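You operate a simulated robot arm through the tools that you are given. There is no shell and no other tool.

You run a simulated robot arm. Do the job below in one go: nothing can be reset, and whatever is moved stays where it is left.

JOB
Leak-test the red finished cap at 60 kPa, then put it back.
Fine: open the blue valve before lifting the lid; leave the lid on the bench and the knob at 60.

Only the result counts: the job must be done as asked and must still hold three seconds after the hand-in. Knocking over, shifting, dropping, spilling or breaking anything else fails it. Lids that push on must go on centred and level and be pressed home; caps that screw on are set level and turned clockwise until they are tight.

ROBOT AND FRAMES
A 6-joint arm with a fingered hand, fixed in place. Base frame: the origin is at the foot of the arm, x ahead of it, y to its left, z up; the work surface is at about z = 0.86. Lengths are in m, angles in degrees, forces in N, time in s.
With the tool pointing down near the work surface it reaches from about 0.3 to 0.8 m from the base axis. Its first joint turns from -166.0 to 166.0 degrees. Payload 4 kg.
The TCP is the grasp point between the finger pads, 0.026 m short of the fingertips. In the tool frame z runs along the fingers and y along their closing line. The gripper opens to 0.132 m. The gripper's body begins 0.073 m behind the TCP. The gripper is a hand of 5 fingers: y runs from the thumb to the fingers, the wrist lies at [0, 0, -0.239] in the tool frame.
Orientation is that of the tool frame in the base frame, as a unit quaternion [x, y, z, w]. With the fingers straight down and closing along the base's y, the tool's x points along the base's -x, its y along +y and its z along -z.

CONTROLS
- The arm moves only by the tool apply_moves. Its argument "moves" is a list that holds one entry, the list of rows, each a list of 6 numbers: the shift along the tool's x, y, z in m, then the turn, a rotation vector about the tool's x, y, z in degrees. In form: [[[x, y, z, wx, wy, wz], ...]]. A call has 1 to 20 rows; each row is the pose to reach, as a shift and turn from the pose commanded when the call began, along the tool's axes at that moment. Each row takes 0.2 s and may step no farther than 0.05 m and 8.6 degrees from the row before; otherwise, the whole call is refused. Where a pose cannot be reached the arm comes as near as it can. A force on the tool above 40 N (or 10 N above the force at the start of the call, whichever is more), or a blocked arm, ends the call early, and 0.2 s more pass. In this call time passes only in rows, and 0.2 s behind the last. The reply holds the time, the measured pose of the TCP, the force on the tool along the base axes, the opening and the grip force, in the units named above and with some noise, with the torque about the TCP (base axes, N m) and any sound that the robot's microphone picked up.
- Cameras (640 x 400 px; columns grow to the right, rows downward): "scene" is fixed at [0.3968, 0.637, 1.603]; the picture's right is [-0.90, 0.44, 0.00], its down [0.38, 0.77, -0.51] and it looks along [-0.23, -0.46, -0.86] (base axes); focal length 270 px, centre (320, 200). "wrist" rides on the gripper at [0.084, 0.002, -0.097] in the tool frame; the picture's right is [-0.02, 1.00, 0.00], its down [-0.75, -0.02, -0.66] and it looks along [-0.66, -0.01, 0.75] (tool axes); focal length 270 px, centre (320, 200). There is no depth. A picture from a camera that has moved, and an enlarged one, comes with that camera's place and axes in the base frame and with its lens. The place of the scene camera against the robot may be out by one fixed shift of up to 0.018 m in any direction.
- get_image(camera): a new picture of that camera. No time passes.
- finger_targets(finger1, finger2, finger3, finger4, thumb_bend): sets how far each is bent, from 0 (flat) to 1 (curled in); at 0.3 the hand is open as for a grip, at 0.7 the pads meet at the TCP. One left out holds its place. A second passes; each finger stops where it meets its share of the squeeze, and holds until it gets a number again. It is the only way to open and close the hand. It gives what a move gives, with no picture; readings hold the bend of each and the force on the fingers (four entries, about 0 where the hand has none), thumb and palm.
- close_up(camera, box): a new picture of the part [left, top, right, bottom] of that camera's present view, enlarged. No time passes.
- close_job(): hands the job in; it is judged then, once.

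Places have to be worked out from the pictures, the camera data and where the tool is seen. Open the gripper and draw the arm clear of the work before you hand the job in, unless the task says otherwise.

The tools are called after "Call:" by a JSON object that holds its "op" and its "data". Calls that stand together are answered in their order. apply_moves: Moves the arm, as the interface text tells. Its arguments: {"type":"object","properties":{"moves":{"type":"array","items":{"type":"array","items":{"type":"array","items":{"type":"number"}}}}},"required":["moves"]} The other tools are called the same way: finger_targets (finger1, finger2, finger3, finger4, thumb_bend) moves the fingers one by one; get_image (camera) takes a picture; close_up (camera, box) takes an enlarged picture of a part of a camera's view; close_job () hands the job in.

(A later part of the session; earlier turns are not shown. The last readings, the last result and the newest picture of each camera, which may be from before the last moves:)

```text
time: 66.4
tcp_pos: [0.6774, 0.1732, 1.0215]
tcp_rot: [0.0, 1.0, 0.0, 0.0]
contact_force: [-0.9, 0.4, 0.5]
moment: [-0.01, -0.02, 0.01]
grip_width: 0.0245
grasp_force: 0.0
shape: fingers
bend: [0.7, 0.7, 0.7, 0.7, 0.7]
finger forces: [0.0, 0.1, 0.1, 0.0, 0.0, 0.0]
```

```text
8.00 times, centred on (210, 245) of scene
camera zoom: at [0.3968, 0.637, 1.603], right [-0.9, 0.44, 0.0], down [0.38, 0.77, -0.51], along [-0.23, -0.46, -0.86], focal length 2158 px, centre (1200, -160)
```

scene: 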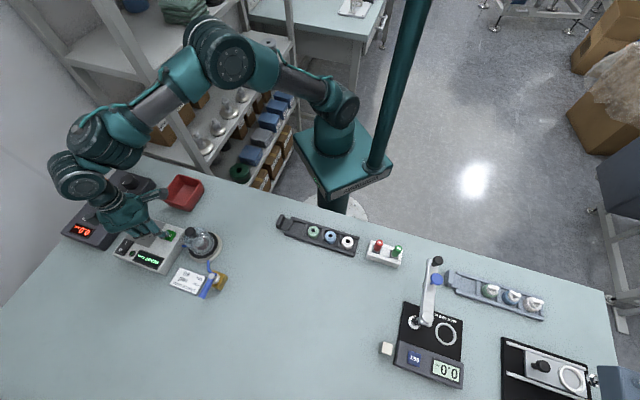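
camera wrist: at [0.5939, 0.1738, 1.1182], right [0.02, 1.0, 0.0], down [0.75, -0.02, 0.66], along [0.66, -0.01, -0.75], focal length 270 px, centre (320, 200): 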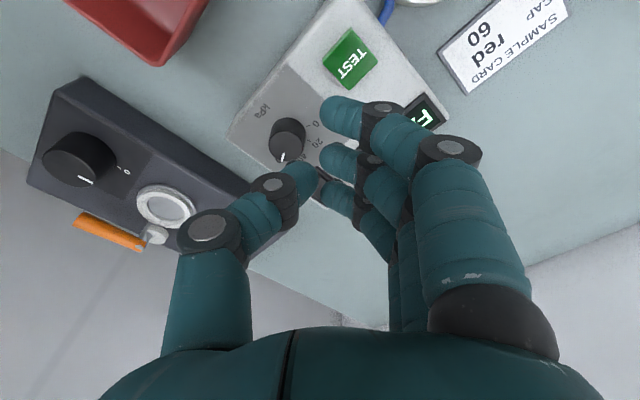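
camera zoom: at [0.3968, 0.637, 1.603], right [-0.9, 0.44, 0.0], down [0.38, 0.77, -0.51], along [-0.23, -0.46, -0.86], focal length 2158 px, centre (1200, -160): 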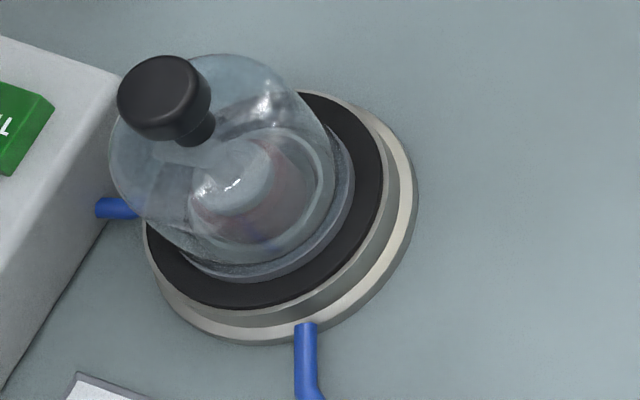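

The reading stays at 30 kPa, so the chamber still holds pressure – it looks like a genuine FAIL with the chamber sealed, and the valve response will confirm that. I move the closed "beak" hand over to the valve handle, high above everything.

Call:
{"op": "apply_moves", "data": {"moves": [[[0.005, 0.034, 0, 0, 0, 0], [0.01, 0.068, 0, 0, 0, 0], [0.015, 0.102, 0, 0, 0, 0], [0.02, 0.136, 0, 0, 0, 0], [0.025, 0.17, 0, 0, 0, 0], [0.03, 0.203, 0, 0, 0, 0], [0.03, 0.203, 0.02, 0, 0, 0]]]}}

Call:
{"op": "get_image", "data": {"camera": "wrist"}}

Call:
{"op": "close_up", "data": {"camera": "wrist", "box": [220, 40, 420, 190]}}

Call:
{"op": "close_up", "data": {"camera": "scene", "box": [110, 200, 270, 310]}}

```text
time: 68.0
tcp_pos: [0.6487, 0.377, 1.0031]
tcp_rot: [0.0, 1.0, -0.001, -0.001]
contact_force: [-0.2, -0.4, -0.2]
moment: [0.03, -0.02, -0.02]
grip_width: 0.0244
grasp_force: 0.1
shape: fingers
bend: [0.7, 0.7, 0.7, 0.7, 0.7]
finger forces: [0.1, 0.0, 0.0, 0.0, 0.0, 0.0]
```

```text
taken
camera wrist: at [0.565, 0.3791, 1.0995], right [0.02, 1.0, 0.0], down [0.75, -0.02, 0.66], along [0.66, -0.01, -0.75], focal length 270 px, centre (320, 200)
```

wrist: 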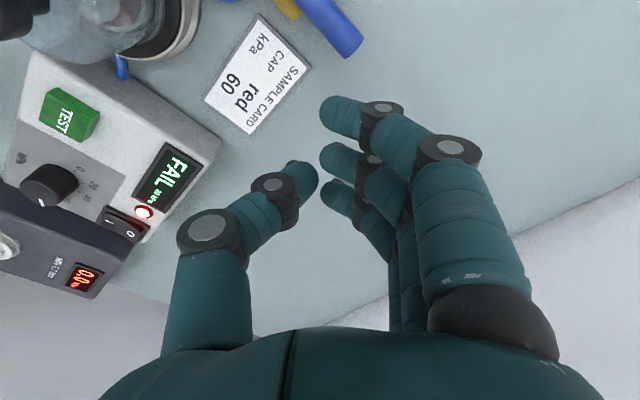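

```text
2.67 times, centred on (320, 115) of wrist
camera zoom: at [0.565, 0.3791, 1.0995], right [0.02, 1.0, 0.0], down [0.75, -0.02, 0.66], along [0.66, -0.01, -0.75], focal length 721 px, centre (320, 427)
```

zoom: 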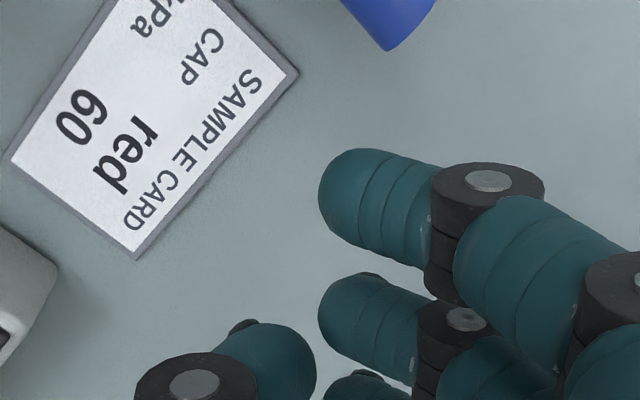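

```text
3.64 times, centred on (190, 255) of scene
camera zoom: at [0.3968, 0.637, 1.603], right [-0.9, 0.44, 0.0], down [0.38, 0.77, -0.51], along [-0.23, -0.46, -0.86], focal length 981 px, centre (793, 0)
```

zoom: 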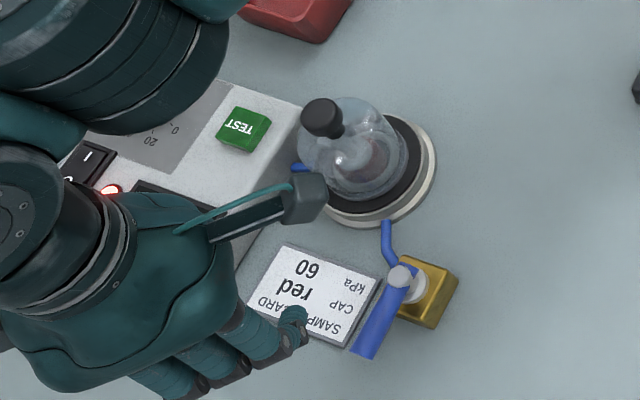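

Handle end confirmed near (0.606, 0.397, 0.91). I place finger 1 on the clockwise side of the handle: TCP to about (0.6476, 0.366), then down to z≈0.918.

Call:
{"op": "apply_moves", "data": {"moves": [[[0.001, -0.011, 0.01, 0, 0, 0], [0.001, -0.011, 0.035, 0, 0, 0], [0.001, -0.011, 0.06, 0, 0, 0], [0.001, -0.011, 0.06, 0, 0, 0]]]}}

Call:
{"op": "close_up", "data": {"camera": "wrist", "box": [220, 0, 440, 160]}}

Call:
{"op": "close_up", "data": {"camera": "scene", "box": [150, 230, 250, 310]}}

```text
time: 69.0
tcp_pos: [0.6504, 0.3649, 0.9429]
tcp_rot: [0.0, 1.0, 0.0, 0.0]
contact_force: [-0.2, 0.3, 0.2]
moment: [0.01, 0.02, -0.01]
grip_width: 0.0244
grasp_force: 0.0
shape: fingers
bend: [0.7, 0.7, 0.7, 0.7, 0.7]
finger forces: [0.0, 0.0, 0.0, 0.1, 0.1, 0.0]
```

```text
2.50 times, centred on (330, 80) of wrist
camera zoom: at [0.5663, 0.3669, 1.04], right [0.02, 1.0, 0.0], down [0.75, -0.02, 0.66], along [0.66, -0.01, -0.75], focal length 676 px, centre (295, 500)
```

zoom: 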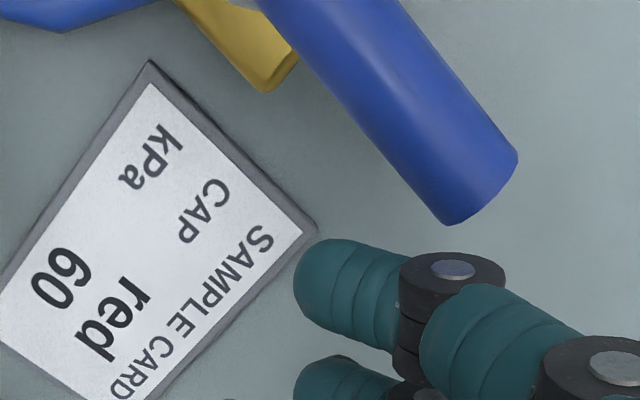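

```text
5.00 times, centred on (200, 270) of scene
camera zoom: at [0.3968, 0.637, 1.603], right [-0.9, 0.44, 0.0], down [0.38, 0.77, -0.51], along [-0.23, -0.46, -0.86], focal length 1348 px, centre (920, -150)
```

zoom: 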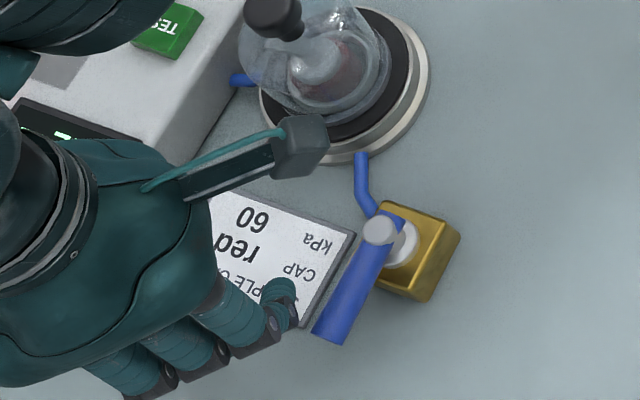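

Finger 1 is beside the handle on its clockwise side with clearance. I lower the last 25 mm.

Call:
{"op": "apply_moves", "data": {"moves": [[[0, 0, 0.01, 0, 0, 0], [0, 0, 0.02, 0, 0, 0], [0, 0, 0.025, 0, 0, 0], [0, 0, 0.025, 0, 0, 0]]]}}

Call:
{"op": "close_up", "data": {"camera": "wrist", "box": [220, 0, 440, 160]}}

Call:
{"op": "close_up", "data": {"camera": "scene", "box": [150, 230, 250, 310]}}

```text
time: 70.0
tcp_pos: [0.6489, 0.3658, 0.9179]
tcp_rot: [0.0, 1.0, 0.0, 0.0]
contact_force: [0.1, -1.0, 0.5]
moment: [-0.01, 0.03, 0.0]
grip_width: 0.0239
grasp_force: 0.3
shape: fingers
bend: [0.7, 0.7, 0.7, 0.7, 0.7]
finger forces: [0.5, 0.1, 0.1, 0.0, 0.0, 0.1]
```

```text
2.50 times, centred on (330, 80) of wrist
camera zoom: at [0.5647, 0.3675, 1.0146], right [0.02, 1.0, 0.0], down [0.75, -0.02, 0.66], along [0.66, -0.01, -0.75], focal length 676 px, centre (295, 500)
```

zoom: 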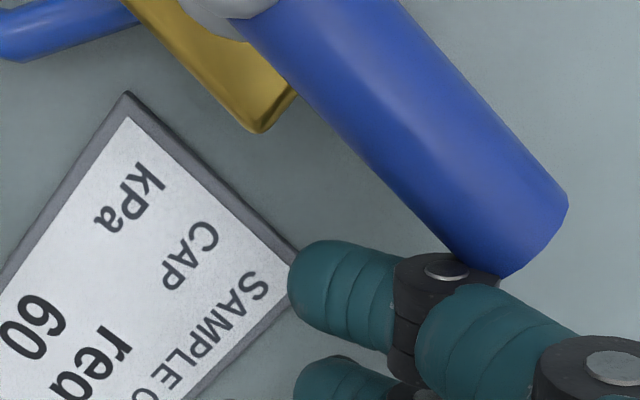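

```text
5.00 times, centred on (200, 270) of scene
camera zoom: at [0.3968, 0.637, 1.603], right [-0.9, 0.44, 0.0], down [0.38, 0.77, -0.51], along [-0.23, -0.46, -0.86], focal length 1348 px, centre (920, -150)
```

zoom: 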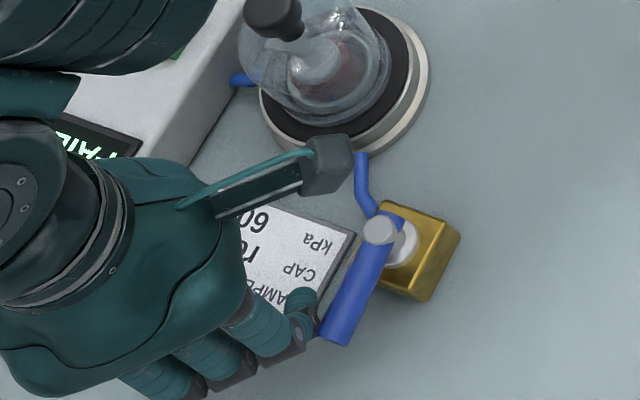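

Finger 1's knuckle is just touching the handle end. I push the handle counter-clockwise (opening direction by convention) a first 15° and look.

Call:
{"op": "apply_moves", "data": {"moves": [[[0.0035, 0.005, 0, 0, 0, 0], [0.007, 0.01, 0, 0, 0, 0], [0.0108, 0.0151, 0, 0, 0, 0]]]}}

Call:
{"op": "close_up", "data": {"camera": "wrist", "box": [220, 0, 440, 160]}}

Call:
{"op": "close_up", "data": {"camera": "scene", "box": [150, 230, 250, 310]}}

```text
time: 70.8
tcp_pos: [0.6384, 0.3801, 0.9177]
tcp_rot: [0.0, 1.0, -0.001, -0.001]
contact_force: [0.1, -0.8, -0.3]
moment: [0.01, 0.0, 0.01]
grip_width: 0.024
grasp_force: 0.1
shape: fingers
bend: [0.7, 0.7, 0.7, 0.7, 0.7]
finger forces: [0.6, 0.1, 0.1, 0.0, 0.0, 0.1]
```

```text
2.50 times, centred on (330, 80) of wrist
camera zoom: at [0.554, 0.3825, 1.0149], right [0.02, 1.0, 0.0], down [0.75, -0.02, 0.66], along [0.66, -0.01, -0.75], focal length 676 px, centre (295, 500)
```

zoom: 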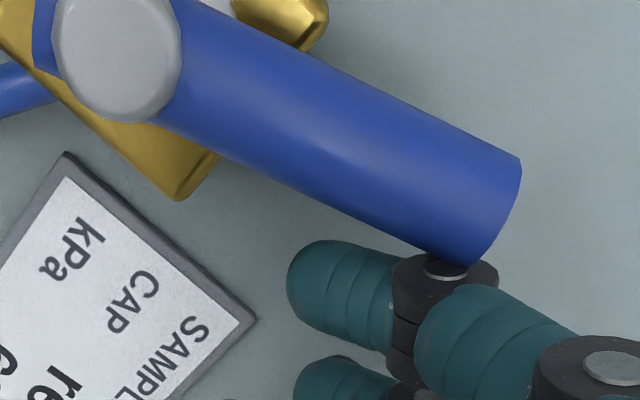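

```text
5.00 times, centred on (200, 270) of scene
camera zoom: at [0.3968, 0.637, 1.603], right [-0.9, 0.44, 0.0], down [0.38, 0.77, -0.51], along [-0.23, -0.46, -0.86], focal length 1348 px, centre (920, -150)
```

zoom: 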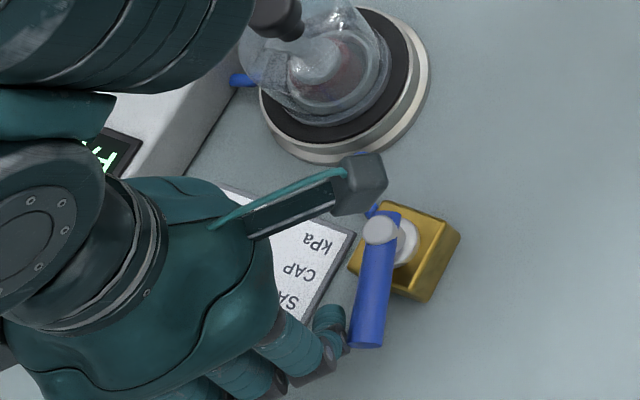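

The handle turns freely counter-clockwise. I continue along the arc to about 105°.

Call:
{"op": "apply_moves", "data": {"moves": [[[0.0045, 0.0048, 0, 0, 0, 0], [0.0091, 0.0091, 0, 0, 0, 0], [0.0143, 0.0123, 0, 0, 0, 0], [0.0196, 0.0149, 0, 0, 0, 0], [0.0254, 0.0165, 0, 0, 0, 0], [0.0313, 0.0177, 0, 0, 0, 0]]]}}

Call:
{"op": "close_up", "data": {"camera": "wrist", "box": [200, 0, 440, 180]}}

Call:
{"op": "close_up", "data": {"camera": "scene", "box": [150, 230, 270, 320]}}

```text
time: 72.2
tcp_pos: [0.6064, 0.3972, 0.9177]
tcp_rot: [0.0, 1.0, 0.0, 0.0]
contact_force: [0.3, -0.2, -0.5]
moment: [-0.01, -0.03, 0.01]
grip_width: 0.0242
grasp_force: 0.8
shape: fingers
bend: [0.7, 0.7, 0.7, 0.7, 0.7]
finger forces: [1.1, 0.0, 0.1, 0.0, 0.0, 0.1]
```

```text
2.22 times, centred on (320, 90) of wrist
camera zoom: at [0.5223, 0.4, 1.014], right [0.02, 1.0, 0.0], down [0.75, -0.02, 0.66], along [0.66, -0.01, -0.75], focal length 601 px, centre (320, 444)
```

zoom: 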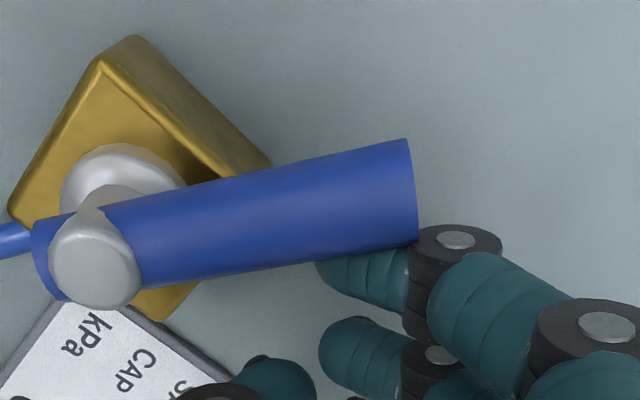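

```text
4.44 times, centred on (210, 275) of scene
camera zoom: at [0.3968, 0.637, 1.603], right [-0.9, 0.44, 0.0], down [0.38, 0.77, -0.51], along [-0.23, -0.46, -0.86], focal length 1199 px, centre (809, -133)
```

zoom: 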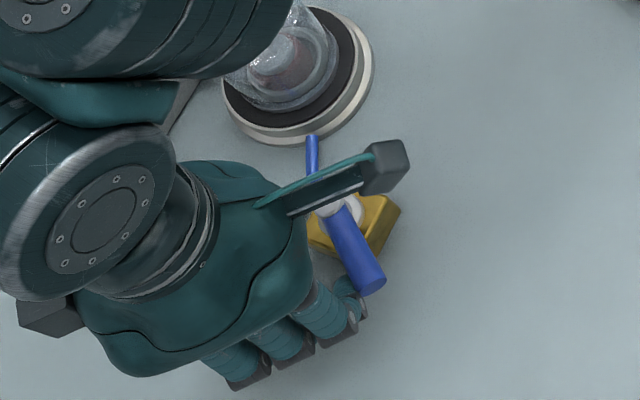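

The handle is at ~100° and moving easily. I continue the arc while also turning the hand with it, so the thumb stays clear of the stem, until it reaches its stop near 135°.

Call:
{"op": "apply_moves", "data": {"moves": [[[0.0014, 0.0063, 0, 0, 0, -7.5], [0.0026, 0.0123, 0, 0, 0, -15], [0.0074, 0.0168, 0, 0, 0, -22.5], [0.0121, 0.0214, 0, 0, 0, -30], [0.0197, 0.0245, 0, 0, 0, -37.5], [0.0276, 0.0267, 0, 0, 0, -45], [0.0276, 0.0267, 0, 0, 0, -45]]]}}

Call:
{"op": "get_image", "data": {"camera": "wrist"}}

Call:
{"op": "close_up", "data": {"camera": "scene", "box": [110, 210, 270, 320]}}

```text
time: 73.8
tcp_pos: [0.577, 0.4251, 0.9187]
tcp_rot: [-0.384, 0.923, 0.0, -0.001]
contact_force: [0.3, 1.1, -0.3]
moment: [0.02, 0.01, 0.0]
grip_width: 0.0243
grasp_force: 0.5
shape: fingers
bend: [0.7, 0.7, 0.7, 0.7, 0.7]
finger forces: [0.5, 0.0, 0.0, 0.1, 0.1, 0.1]
```

```text
taken
camera wrist: at [0.5177, 0.3658, 1.0141], right [-0.69, 0.72, 0.0], down [0.54, 0.52, 0.66], along [0.47, 0.46, -0.75], focal length 270 px, centre (320, 200)
```

wrist: 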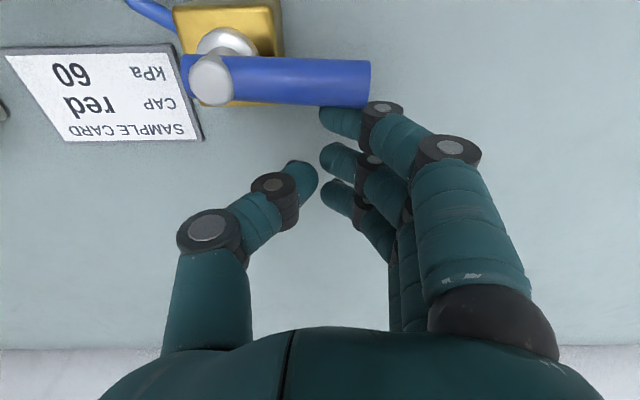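

```text
3.64 times, centred on (190, 265) of scene
camera zoom: at [0.3968, 0.637, 1.603], right [-0.9, 0.44, 0.0], down [0.38, 0.77, -0.51], along [-0.23, -0.46, -0.86], focal length 981 px, centre (793, -36)
```

zoom: 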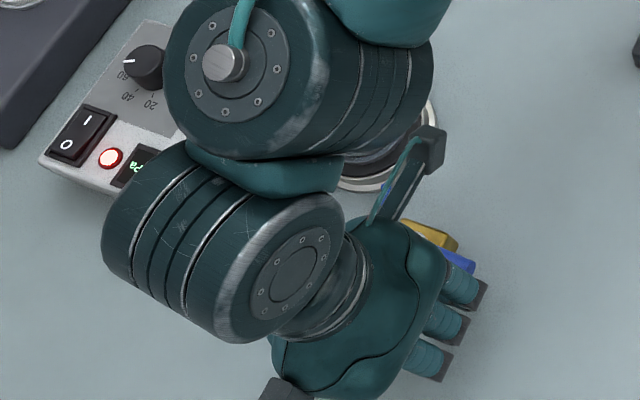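

The handle now lies parallel to the block's hose axis (~135°). I nudge it a little further to confirm the end stop, then look at the display.

Call:
{"op": "apply_moves", "data": {"moves": [[[0.002, 0, 0, 0, 0, 0], [0.004, 0, 0, 0, 0, 0], [0.006, 0, 0, 0, 0, 0]]]}}

Call:
{"op": "close_up", "data": {"camera": "wrist", "box": [120, 0, 420, 160]}}

Call:
{"op": "close_up", "data": {"camera": "scene", "box": [110, 210, 190, 270]}}

```text
time: 74.6
tcp_pos: [0.574, 0.4205, 0.9182]
tcp_rot: [-0.383, 0.924, 0.0, 0.001]
contact_force: [3.3, 3.1, -1.4]
moment: [0.04, -0.09, -0.07]
grip_width: 0.0246
grasp_force: 1.8
shape: fingers
bend: [0.7, 0.7, 0.7, 0.7, 0.7]
finger forces: [4.0, 0.0, 0.0, 0.0, 0.0, 0.0]
```

```text
2.13 times, centred on (270, 80) of wrist
camera zoom: at [0.5138, 0.362, 1.0147], right [-0.69, 0.72, 0.0], down [0.54, 0.52, 0.66], along [0.48, 0.46, -0.75], focal length 577 px, centre (427, 456)
```

zoom: 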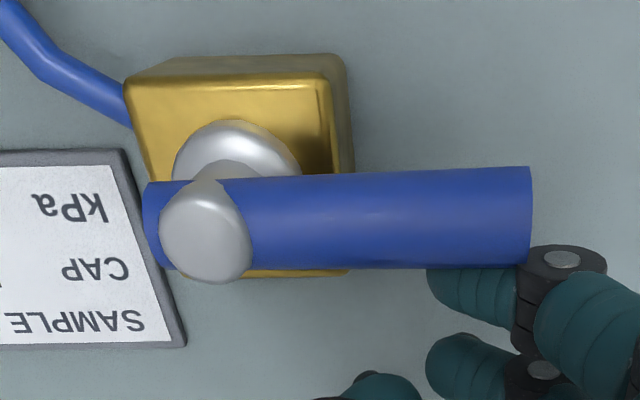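

```text
6.67 times, centred on (150, 240) of scene
camera zoom: at [0.3968, 0.637, 1.603], right [-0.9, 0.44, 0.0], down [0.38, 0.77, -0.51], along [-0.23, -0.46, -0.86], focal length 1798 px, centre (1453, -67)
```

zoom: 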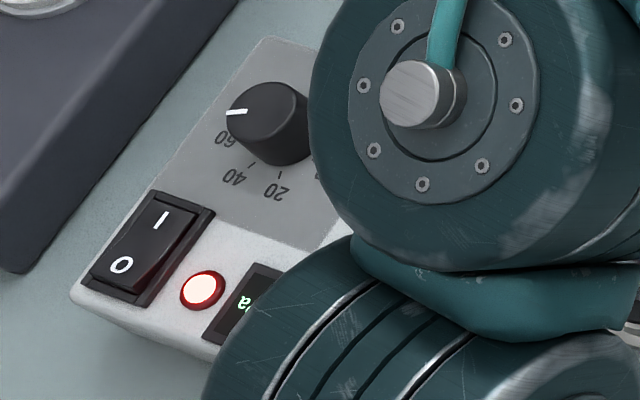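

The handle is against its stop, in line with the hose – valve open. I back the finger off, lift clear, and read the display.

Call:
{"op": "apply_moves", "data": {"moves": [[[-0.006, 0, 0, 0, 0, 0], [-0.015, 0, -0.005, 0, 0, 0], [-0.02, 0, -0.03, 0, 0, 0], [-0.02, 0, -0.07, 0, 0, 0], [-0.02, 0, -0.11, 0, 0, 0]]]}}

Call:
{"op": "get_image", "data": {"camera": "wrist"}}

Call:
{"op": "get_image", "data": {"camera": "scene"}}

```text
time: 75.8
tcp_pos: [0.5905, 0.4357, 1.031]
tcp_rot: [-0.383, 0.924, -0.001, -0.001]
contact_force: [-0.7, -0.2, -0.3]
moment: [0.0, -0.03, 0.0]
grip_width: 0.0245
grasp_force: 0.0
shape: fingers
bend: [0.7, 0.7, 0.7, 0.7, 0.7]
finger forces: [0.0, 0.0, 0.0, 0.0, 0.0, 0.0]
```

```text
taken
camera wrist: at [0.5295, 0.3769, 1.1272], right [-0.69, 0.72, 0.0], down [0.54, 0.52, 0.66], along [0.47, 0.46, -0.75], focal length 270 px, centre (320, 200)
```

wrist: 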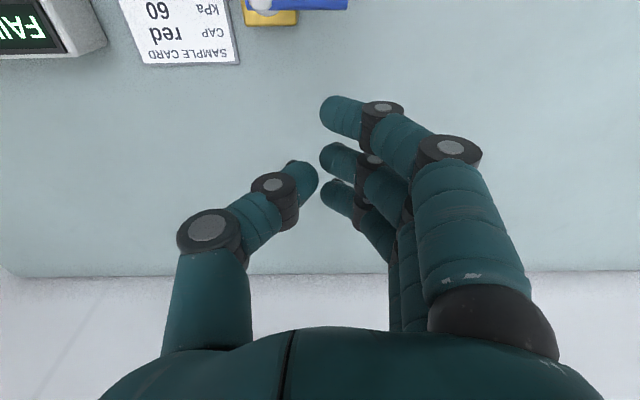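

```text
taken
```

scene: 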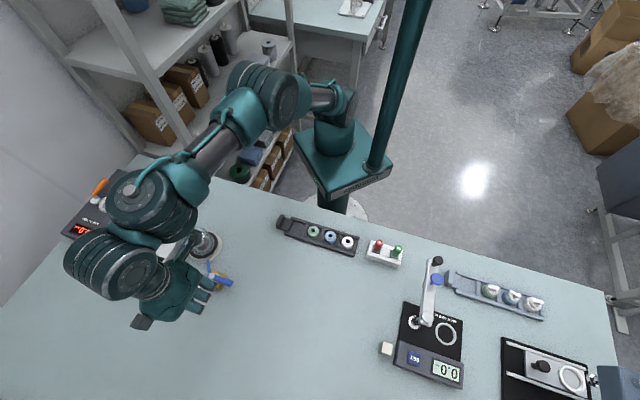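

I need the pressure digits: I move the arm back toward the lid's side (yaw back to ~60°), which also uncovers the display.

Call:
{"op": "apply_moves", "data": {"moves": [[[0.01, 0.002, -0.03, 0, 0, 7.5], [0.028, 0.004, -0.05, 0, 0, 15], [0.046, 0.006, -0.05, 0, 0, 22.5], [0.064, 0.009, -0.05, 0, 0, 30], [0.082, 0.011, -0.05, 0, 0, 37.5], [0.1, 0.014, -0.05, 0, 0, 45], [0.118, 0.016, -0.05, 0, 0, 52.5], [0.137, 0.019, -0.05, 0, 0, 60], [0.156, 0.021, -0.05, 0, 0, 67.5], [0.174, 0.024, -0.05, 0, 0, 75]]]}}

Call:
{"op": "get_image", "data": {"camera": "wrist"}}

Call:
{"op": "close_up", "data": {"camera": "scene", "box": [110, 200, 270, 310]}}

```text
time: 78.0
tcp_pos: [0.4495, 0.3291, 1.0787]
tcp_rot: [0.259, 0.966, 0.0, 0.0]
contact_force: [0.5, -0.1, -0.1]
moment: [0.03, -0.01, 0.01]
grip_width: 0.0246
grasp_force: 0.1
shape: fingers
bend: [0.7, 0.7, 0.7, 0.7, 0.7]
finger forces: [0.0, 0.0, 0.0, 0.0, 0.2, 0.0]
```

```text
taken
camera wrist: at [0.3773, 0.3737, 1.1747], right [0.52, 0.85, 0.0], down [0.64, -0.39, 0.66], along [0.56, -0.34, -0.75], focal length 270 px, centre (320, 200)
```

wrist: 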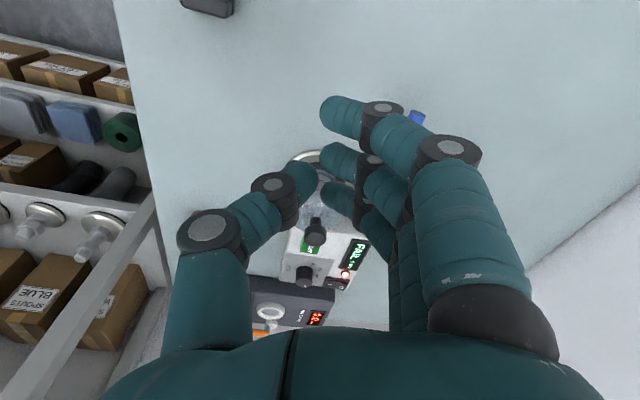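

```text
3.64 times, centred on (190, 255) of scene
camera zoom: at [0.3968, 0.637, 1.603], right [-0.9, 0.44, 0.0], down [0.38, 0.77, -0.51], along [-0.23, -0.46, -0.86], focal length 981 px, centre (793, 0)
```

zoom: 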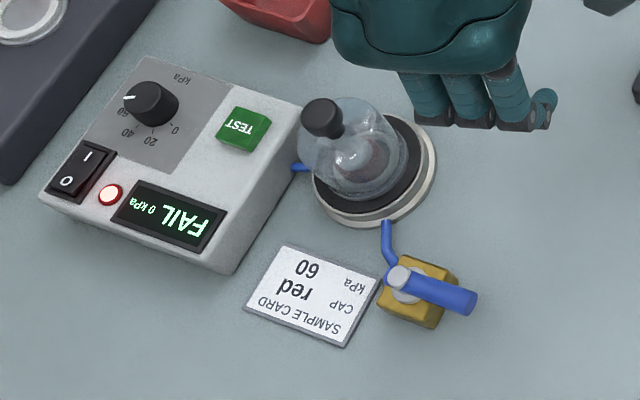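

The display now reads "FAIL 0 kPa": opening the valve vented the 30 kPa the sealed chamber was still holding, so the test was valid and the chamber is safe to open. I open the hand and move back over the lid's knob.

Call:
{"op": "finger_targets", "data": {"finger1": 0.0, "finger2": 0.53, "finger3": 0.53, "finger4": 0.0, "thumb_bend": 0.53}}

Call:
{"op": "apply_moves", "data": {"moves": [[[-0.035, -0.0027, 0, 0, 0, 0], [-0.07, -0.0054, 0, 0, 0, 0], [-0.105, -0.0081, 0.01, 0, 0, 0], [-0.135, -0.0104, 0.025, 0, 0, 0], [-0.1495, -0.0115, 0.035, 0, 0, 0], [-0.1495, -0.0115, 0.035, 0, 0, 0]]]}}

Call:
{"op": "get_image", "data": {"camera": "wrist"}}

Call:
{"op": "close_up", "data": {"camera": "wrist", "box": [220, 40, 420, 210]}}

```text
time: 79.0
tcp_pos: [0.4487, 0.3292, 1.0792]
tcp_rot: [0.259, 0.966, 0.0, 0.0]
contact_force: [-0.1, -0.5, -0.2]
moment: [0.01, 0.01, 0.01]
grip_width: 0.131
grasp_force: 0.0
shape: fingers
bend: [0.0, 0.53, 0.53, 0.0, 0.53]
finger forces: [0.0, 0.1, 0.0, 0.0, 0.1, 0.0]
```

```text
time: 80.4
tcp_pos: [0.5737, 0.2438, 1.0432]
tcp_rot: [0.257, 0.966, 0.0, 0.001]
contact_force: [0.1, 0.4, 0.1]
moment: [0.03, 0.02, -0.05]
grip_width: 0.1314
grasp_force: 0.1
shape: fingers
bend: [0.0, 0.53, 0.53, 0.0, 0.53]
finger forces: [0.0, 0.0, 0.0, 0.0, 0.0, 0.0]
```

```text
taken
camera wrist: at [0.5025, 0.2873, 1.1382], right [0.52, 0.86, 0.0], down [0.64, -0.39, 0.66], along [0.56, -0.34, -0.75], focal length 270 px, centre (320, 200)
```

wrist: 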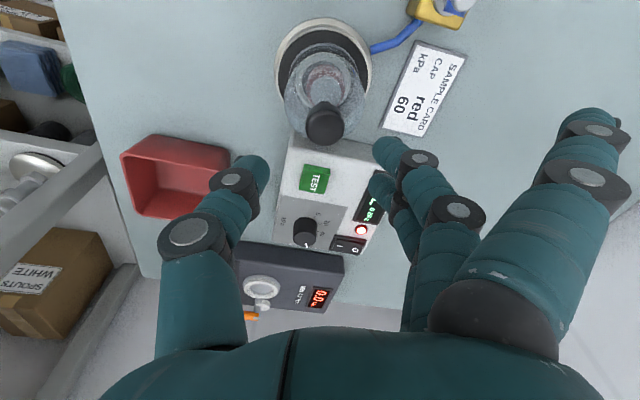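

```text
2.35 times, centred on (320, 125) of wrist
camera zoom: at [0.5025, 0.2873, 1.1382], right [0.52, 0.86, 0.0], down [0.64, -0.39, 0.66], along [0.56, -0.34, -0.75], focal length 636 px, centre (320, 376)
```

zoom: 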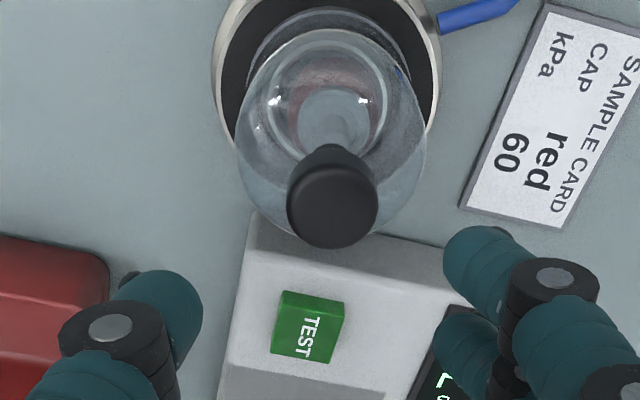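

The knob is at tool (−0.001, +0.0046); for a push-free grip I want it at y≈+0.003. I correct and descend to just above grasp height.

Call:
{"op": "apply_moves", "data": {"moves": [[[-0.0013, 0.0016, 0.015, 0, 0, 0], [-0.0013, 0.0016, 0.03, 0, 0, 0], [-0.0013, 0.0016, 0.045, 0, 0, 0], [-0.0013, 0.0016, 0.05, 0, 0, 0], [-0.0013, 0.0016, 0.05, 0, 0, 0]]]}}

Call:
{"op": "close_up", "data": {"camera": "wrist", "box": [220, 80, 420, 240]}}

```text
time: 81.6
tcp_pos: [0.5749, 0.2441, 0.9926]
tcp_rot: [0.258, 0.966, 0.0, 0.0]
contact_force: [0.4, -0.6, -0.3]
moment: [-0.01, -0.04, 0.01]
grip_width: 0.1313
grasp_force: 0.0
shape: fingers
bend: [0.0, 0.53, 0.53, 0.0, 0.53]
finger forces: [0.1, 0.0, 0.0, 0.1, 0.1, 0.0]
```

```text
2.50 times, centred on (320, 160) of wrist
camera zoom: at [0.5035, 0.2877, 1.0882], right [0.52, 0.86, 0.0], down [0.64, -0.39, 0.66], along [0.56, -0.34, -0.75], focal length 676 px, centre (320, 300)
```

zoom: 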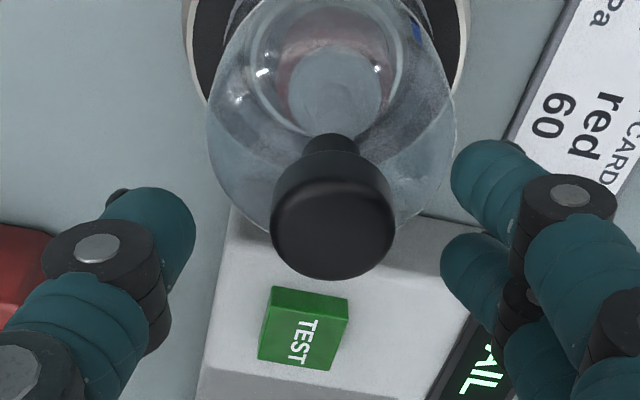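

I correct −0.002 in tool x and lower 9 mm to the grasp height, then close on the knob.

Call:
{"op": "apply_moves", "data": {"moves": [[[-0.002, 0, 0.003, 0, 0, 0], [-0.002, 0, 0.006, 0, 0, 0], [-0.002, 0, 0.0095, 0, 0, 0], [-0.002, 0, 0.0095, 0, 0, 0]]]}}

Call:
{"op": "finger_targets", "data": {"finger2": 0.7, "finger3": 0.7, "thumb_bend": 0.7}}

Call:
{"op": "close_up", "data": {"camera": "wrist", "box": [220, 40, 420, 230]}}

Call:
{"op": "close_up", "data": {"camera": "scene", "box": [180, 210, 250, 270]}}

```text
time: 82.6
tcp_pos: [0.5747, 0.2452, 0.984]
tcp_rot: [0.259, 0.966, 0.0, 0.0]
contact_force: [-0.2, 0.6, 0.6]
moment: [-0.01, -0.02, -0.01]
grip_width: 0.1314
grasp_force: 0.1
shape: fingers
bend: [0.0, 0.53, 0.53, 0.0, 0.53]
finger forces: [0.0, 0.1, 0.1, 0.0, 0.0, 0.0]
```

```text
time: 83.6
tcp_pos: [0.5756, 0.2444, 0.9833]
tcp_rot: [0.259, 0.966, 0.001, 0.0]
contact_force: [1.0, -0.1, 0.6]
moment: [-0.02, 0.03, 0.01]
grip_width: 0.1124
grasp_force: 6.8
shape: fingers
bend: [0.0, 0.64, 0.68, 0.0, 0.67]
finger forces: [0.0, 4.6, 1.5, 0.1, 6.9, 0.1]
```

```text
2.11 times, centred on (320, 135) of wrist
camera zoom: at [0.5039, 0.2877, 1.0797], right [0.52, 0.86, 0.0], down [0.64, -0.39, 0.66], along [0.56, -0.34, -0.75], focal length 569 px, centre (320, 337)
```

zoom: 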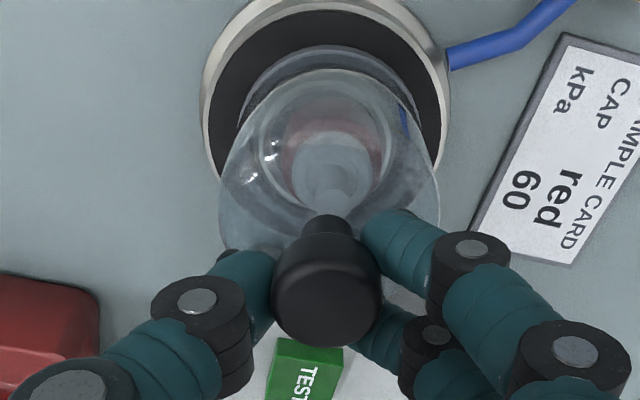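

```text
6.67 times, centred on (215, 240) of scene
camera zoom: at [0.3968, 0.637, 1.603], right [-0.9, 0.44, 0.0], down [0.38, 0.77, -0.51], along [-0.23, -0.46, -0.86], focal length 1798 px, centre (1020, -67)
```

zoom: 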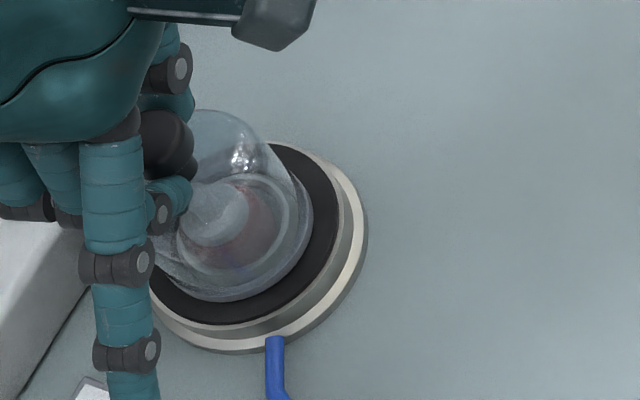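

Finger 3 carries little (1.5 N), so the knob is slightly toward finger 2. I reopen a touch, shift +0.0025 in tool x and re-grip for an even hold.

Call:
{"op": "finger_targets", "data": {"finger2": 0.57, "finger3": 0.57, "thumb_bend": 0.57}}

Call:
{"op": "apply_moves", "data": {"moves": [[[0.0025, 0, 0, 0, 0, 0], [0.0025, 0, 0, 0, 0, 0]]]}}

Call:
{"op": "finger_targets", "data": {"finger2": 0.7, "finger3": 0.7, "thumb_bend": 0.7}}

Call:
{"op": "close_up", "data": {"camera": "wrist", "box": [220, 40, 420, 230]}}

```text
time: 84.6
tcp_pos: [0.5751, 0.2446, 0.9829]
tcp_rot: [0.259, 0.966, 0.0, 0.0]
contact_force: [0.2, -0.2, -0.6]
moment: [-0.02, -0.02, -0.02]
grip_width: 0.1266
grasp_force: 0.1
shape: fingers
bend: [0.0, 0.56, 0.56, 0.0, 0.56]
finger forces: [0.1, 0.1, 0.0, 0.0, 0.0, 0.1]
```

```text
time: 85.2
tcp_pos: [0.5725, 0.2463, 0.9841]
tcp_rot: [0.258, 0.966, 0.0, 0.0]
contact_force: [-0.5, 0.8, 0.8]
moment: [0.01, -0.03, -0.02]
grip_width: 0.1267
grasp_force: 0.1
shape: fingers
bend: [0.0, 0.56, 0.56, 0.0, 0.56]
finger forces: [0.1, 0.0, 0.0, 0.1, 0.1, 0.1]
```

```text
time: 86.2
tcp_pos: [0.5722, 0.2446, 0.983]
tcp_rot: [0.258, 0.966, 0.0, 0.0]
contact_force: [0.4, -0.7, 0.5]
moment: [0.03, -0.02, 0.0]
grip_width: 0.1129
grasp_force: 7.1
shape: fingers
bend: [0.0, 0.65, 0.66, 0.0, 0.67]
finger forces: [0.0, 3.5, 2.9, 0.0, 7.4, 0.1]
```

```text
2.11 times, centred on (320, 135) of wrist
camera zoom: at [0.5017, 0.2889, 1.0795], right [0.52, 0.86, 0.0], down [0.64, -0.39, 0.66], along [0.56, -0.34, -0.75], focal length 569 px, centre (320, 337)
```

zoom: 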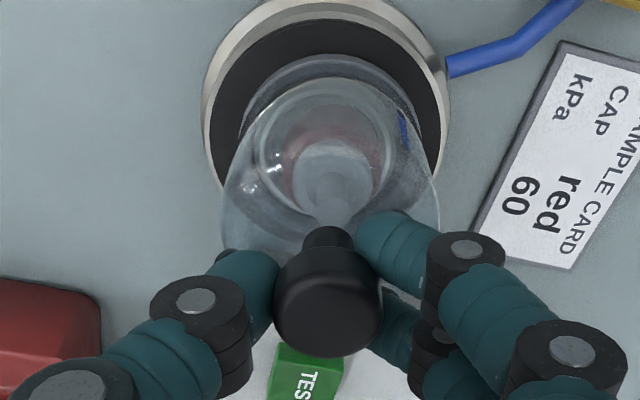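

Even grip now (3.5/2.9 N). Pressure reads 0 and the valve is open, so I lift the lid straight up 8 cm.

Call:
{"op": "apply_moves", "data": {"moves": [[[0, 0, -0.005, 0, 0, 0], [0, 0, -0.015, 0, 0, 0], [0, 0, -0.03, 0, 0, 0], [0, 0, -0.05, 0, 0, 0], [0, 0, -0.07, 0, 0, 0], [0, 0, -0.085, 0, 0, 0], [0, 0, -0.085, 0, 0, 0]]]}}

Call:
{"op": "close_up", "data": {"camera": "wrist", "box": [220, 40, 420, 230]}}

Call:
{"op": "close_up", "data": {"camera": "scene", "box": [120, 180, 260, 280]}}

```text
time: 87.8
tcp_pos: [0.5737, 0.2461, 1.0684]
tcp_rot: [0.259, 0.966, 0.0, 0.0]
contact_force: [0.0, 1.1, -0.8]
moment: [-0.04, -0.02, -0.01]
grip_width: 0.1113
grasp_force: 4.7
shape: fingers
bend: [0.0, 0.67, 0.68, 0.0, 0.68]
finger forces: [0.0, 2.9, 1.9, 0.0, 4.9, 0.0]
```

```text
2.11 times, centred on (320, 135) of wrist
camera zoom: at [0.5014, 0.2902, 1.1656], right [0.52, 0.86, 0.0], down [0.64, -0.39, 0.66], along [0.56, -0.34, -0.75], focal length 569 px, centre (320, 337)
```

zoom: 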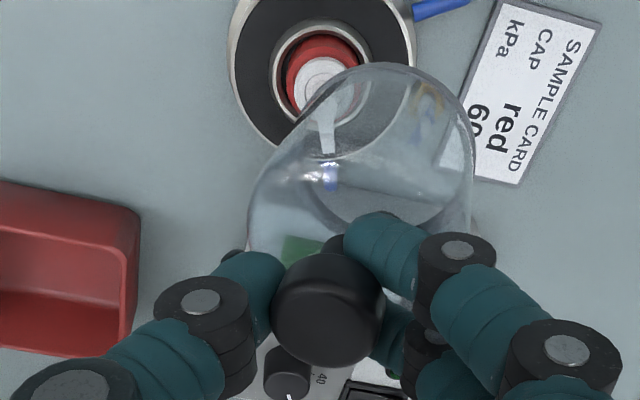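

```text
4.00 times, centred on (190, 230) of scene
camera zoom: at [0.3968, 0.637, 1.603], right [-0.9, 0.44, 0.0], down [0.38, 0.77, -0.51], along [-0.23, -0.46, -0.86], focal length 1079 px, centre (840, 80)
```

zoom: 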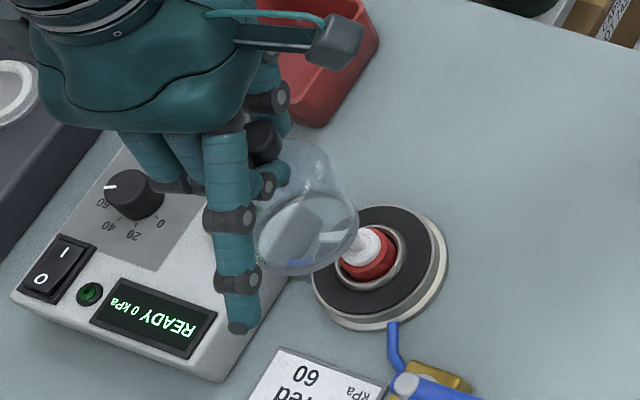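

The lid came up but slipped and tilted ~14° in the grip (rim toward the finger side), holding at 4.7 N; the tester has gone back to READY. I check with a brief pause whether the hold is creeping.

Call:
{"op": "apply_moves", "data": {"moves": [[[0, 0, 0, 0, 0, 0]]]}}

Call:
{"op": "close_up", "data": {"camera": "wrist", "box": [220, 40, 420, 230]}}

```text
time: 88.2
tcp_pos: [0.5718, 0.2478, 1.0694]
tcp_rot: [0.259, 0.966, 0.001, 0.0]
contact_force: [-0.2, 0.2, -0.4]
moment: [0.0, -0.02, 0.0]
grip_width: 0.1114
grasp_force: 5.0
shape: fingers
bend: [0.0, 0.67, 0.68, 0.0, 0.68]
finger forces: [0.0, 2.9, 2.0, 0.0, 4.9, 0.1]
```

```text
2.11 times, centred on (320, 135) of wrist
camera zoom: at [0.5015, 0.2902, 1.1654], right [0.52, 0.86, 0.0], down [0.64, -0.39, 0.66], along [0.56, -0.34, -0.75], focal length 569 px, centre (320, 337)
```

zoom: 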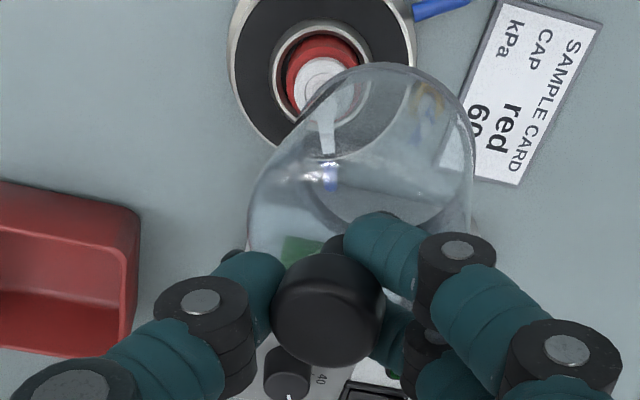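

The hold is stable, not creeping. I level it by turning the hand about tool x in small steps, while drifting away from above the cap.

Call:
{"op": "apply_moves", "data": {"moves": [[[0.003, -0.001, 0, 1.5, 0, 0], [0.008, -0.002, 0, 3, 0, 0], [0.014, -0.004, 0, 4.5, 0, 0], [0.022, -0.006, 0, 6, 0, 0], [0.03, -0.008, 0, 7.5, 0, 0], [0.038, -0.01, 0, 9, 0, 0], [0.046, -0.012, 0, 10.5, 0, 0], [0.052, -0.014, 0, 12, 0, 0], [0.055, -0.015, 0, 13, 0, 0]]]}}

Call:
{"op": "close_up", "data": {"camera": "wrist", "box": [220, 40, 420, 230]}}

Call:
{"op": "close_up", "data": {"camera": "scene", "box": [150, 180, 290, 280]}}

```text
time: 90.2
tcp_pos: [0.5158, 0.2619, 1.068]
tcp_rot: [0.258, 0.96, -0.107, -0.029]
contact_force: [-0.9, -0.3, 0.9]
moment: [0.05, -0.01, 0.01]
grip_width: 0.1112
grasp_force: 5.3
shape: fingers
bend: [0.0, 0.67, 0.68, 0.0, 0.68]
finger forces: [0.1, 3.2, 1.8, 0.1, 4.9, 0.0]
```

```text
2.11 times, centred on (320, 135) of wrist
camera zoom: at [0.4547, 0.3233, 1.1616], right [0.51, 0.83, -0.22], down [0.72, -0.26, 0.65], along [0.48, -0.49, -0.73], focal length 569 px, centre (320, 337)
```

zoom: 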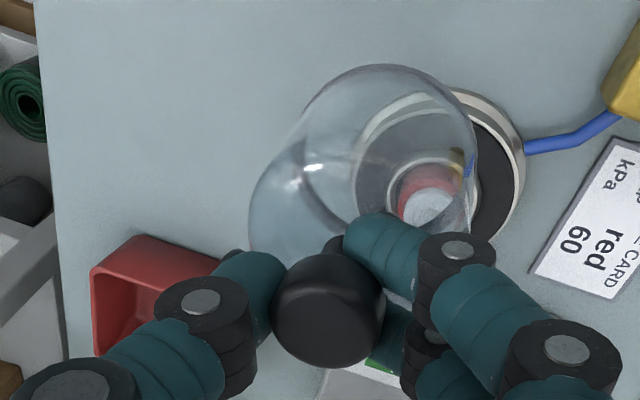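

```text
4.00 times, centred on (220, 230) of scene
camera zoom: at [0.3968, 0.637, 1.603], right [-0.9, 0.44, 0.0], down [0.38, 0.77, -0.51], along [-0.23, -0.46, -0.86], focal length 1079 px, centre (720, 80)
```

zoom: 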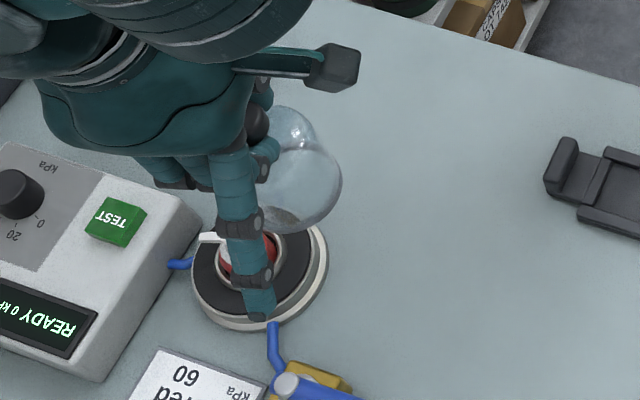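

The lid stays fixed in the hand while the hand tilts. I enlarge the lid to measure its remaining tilt.

Call:
{"op": "close_up", "data": {"camera": "wrist", "box": [270, 60, 410, 190]}}

Call:
{"op": "close_up", "data": {"camera": "scene", "box": [195, 195, 245, 245]}}

```text
3.08 times, centred on (340, 125) of wrist
camera zoom: at [0.4547, 0.3233, 1.1616], right [0.51, 0.83, -0.22], down [0.72, -0.26, 0.65], along [0.48, -0.49, -0.73], focal length 832 px, centre (258, 431)
```

zoom: 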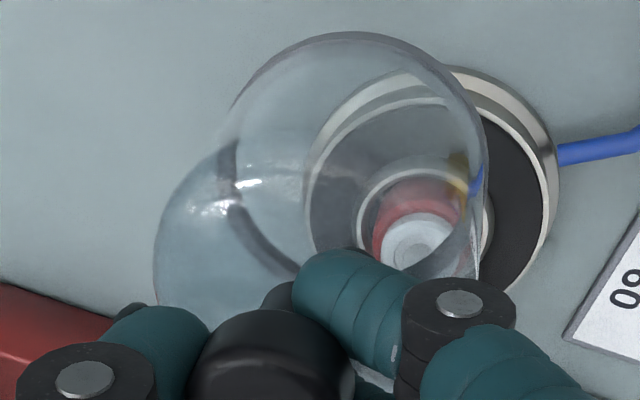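

```text
8.00 times, centred on (220, 220) of scene
camera zoom: at [0.3968, 0.637, 1.603], right [-0.9, 0.44, 0.0], down [0.38, 0.77, -0.51], along [-0.23, -0.46, -0.86], focal length 2158 px, centre (1120, 40)
```

zoom: 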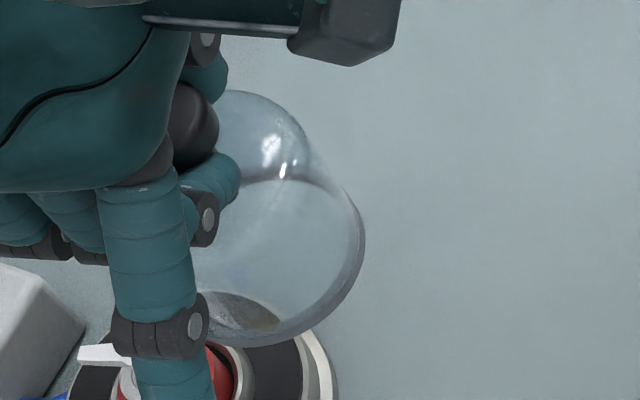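

The lid's remaining tilt is about 1°. I carry it over to a free bench spot at about (0.44, 0.28) and lower it to ~2–3 cm above the bench.

Call:
{"op": "apply_moves", "data": {"moves": [[[0.0125, -0.0036, 0.0008, 0.5, 0, 0], [0.0249, -0.0072, 0.0016, 1.0, 0, 0], [0.0374, -0.0109, 0.0025, 1.1, 0, 0], [0.0498, -0.0145, 0.0033, 1.1, 0, 0], [0.0623, -0.0181, 0.0041, 1.1, 0, 0], [0.0747, -0.0217, 0.0049, 1.1, 0, 0], [0.0747, -0.0184, 0.0195, 1.1, 0, 0], [0.0747, -0.0151, 0.0341, 1.1, 0, 0], [0.0747, -0.0118, 0.0488, 1.1, 0, 0], [0.0747, -0.0085, 0.0634, 1.1, 0, 0], [0.0747, -0.0052, 0.078, 1.1, 0, 0], [0.0747, -0.0052, 0.078, 1.1, 0, 0]]]}}

Call:
{"op": "get_image", "data": {"camera": "wrist"}}

Call:
{"op": "close_up", "data": {"camera": "scene", "box": [180, 190, 300, 290]}}

```text
time: 92.8
tcp_pos: [0.4436, 0.2774, 0.9925]
tcp_rot: [0.257, 0.959, -0.119, -0.031]
contact_force: [-0.7, 0.2, -0.7]
moment: [-0.04, -0.01, -0.03]
grip_width: 0.1114
grasp_force: 5.0
shape: fingers
bend: [0.0, 0.67, 0.68, 0.0, 0.68]
finger forces: [0.0, 3.5, 2.0, 0.1, 4.7, 0.1]
out of reach, approached as far as the arm can: row 3, 4, 5, 6, 7
```

```text
taken
camera wrist: at [0.3823, 0.3418, 1.0848], right [0.5, 0.83, -0.24], down [0.72, -0.25, 0.64], along [0.47, -0.5, -0.73], focal length 270 px, centre (320, 200)
```

wrist: 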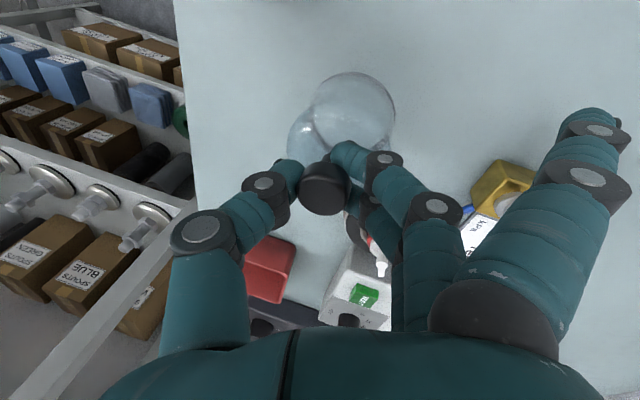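

```text
4.00 times, centred on (240, 240) of scene
camera zoom: at [0.3968, 0.637, 1.603], right [-0.9, 0.44, 0.0], down [0.38, 0.77, -0.51], along [-0.23, -0.46, -0.86], focal length 1079 px, centre (640, 40)
```

zoom: 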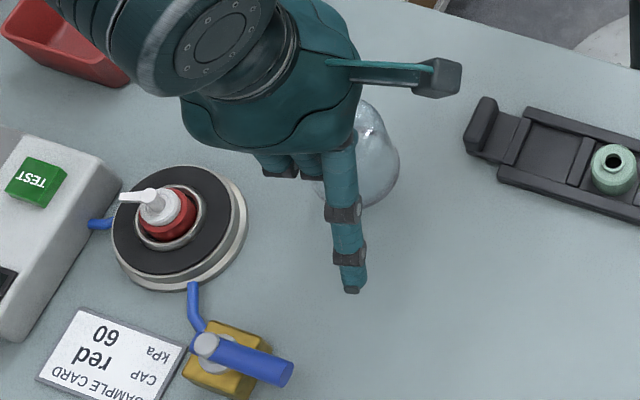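

The lid is over the clear spot, close to the bench. I lower straight down slowly until contact.

Call:
{"op": "apply_moves", "data": {"moves": [[[0, 0.0015, 0.0058, 0, 0, 0], [0, 0.0027, 0.0107, 0, 0, 0], [0, 0.0034, 0.0136, 0, 0, 0], [0, 0.0039, 0.0155, 0, 0, 0], [0, 0.0044, 0.0175, 0, 0, 0], [0, 0.0049, 0.0194, 0, 0, 0]]]}}

Call:
{"op": "close_up", "data": {"camera": "wrist", "box": [260, 50, 420, 230]}}

Call:
{"op": "close_up", "data": {"camera": "scene", "box": [230, 200, 300, 260]}}

```text
time: 94.2
tcp_pos: [0.4422, 0.2776, 0.9721]
tcp_rot: [0.256, 0.959, -0.118, -0.032]
contact_force: [0.6, 0.1, -1.1]
moment: [0.0, 0.01, 0.0]
grip_width: 0.1114
grasp_force: 4.9
shape: fingers
bend: [0.0, 0.67, 0.68, 0.0, 0.68]
finger forces: [0.0, 3.7, 1.9, 0.1, 4.9, 0.1]
```

```text
2.22 times, centred on (340, 140) of wrist
camera zoom: at [0.3826, 0.342, 1.0659], right [0.5, 0.83, -0.24], down [0.72, -0.25, 0.64], along [0.47, -0.5, -0.73], focal length 601 px, centre (276, 333)
```

zoom: 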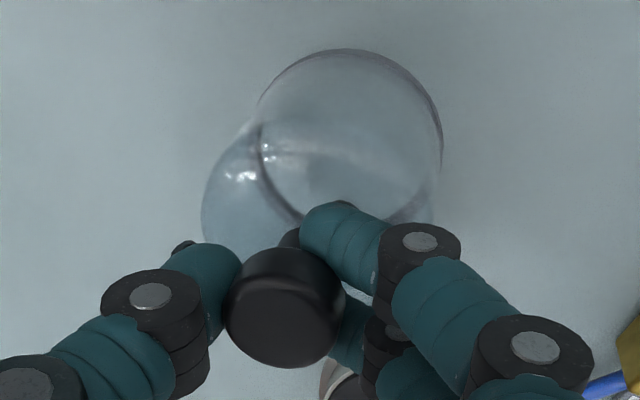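

```text
6.67 times, centred on (265, 230) of scene
camera zoom: at [0.3968, 0.637, 1.603], right [-0.9, 0.44, 0.0], down [0.38, 0.77, -0.51], along [-0.23, -0.46, -0.86], focal length 1798 px, centre (687, 0)
```

zoom: 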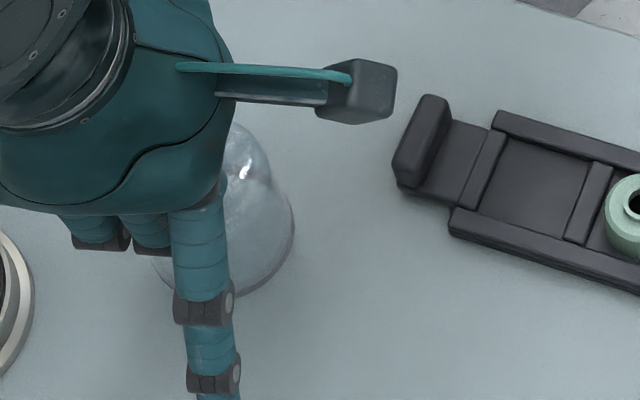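

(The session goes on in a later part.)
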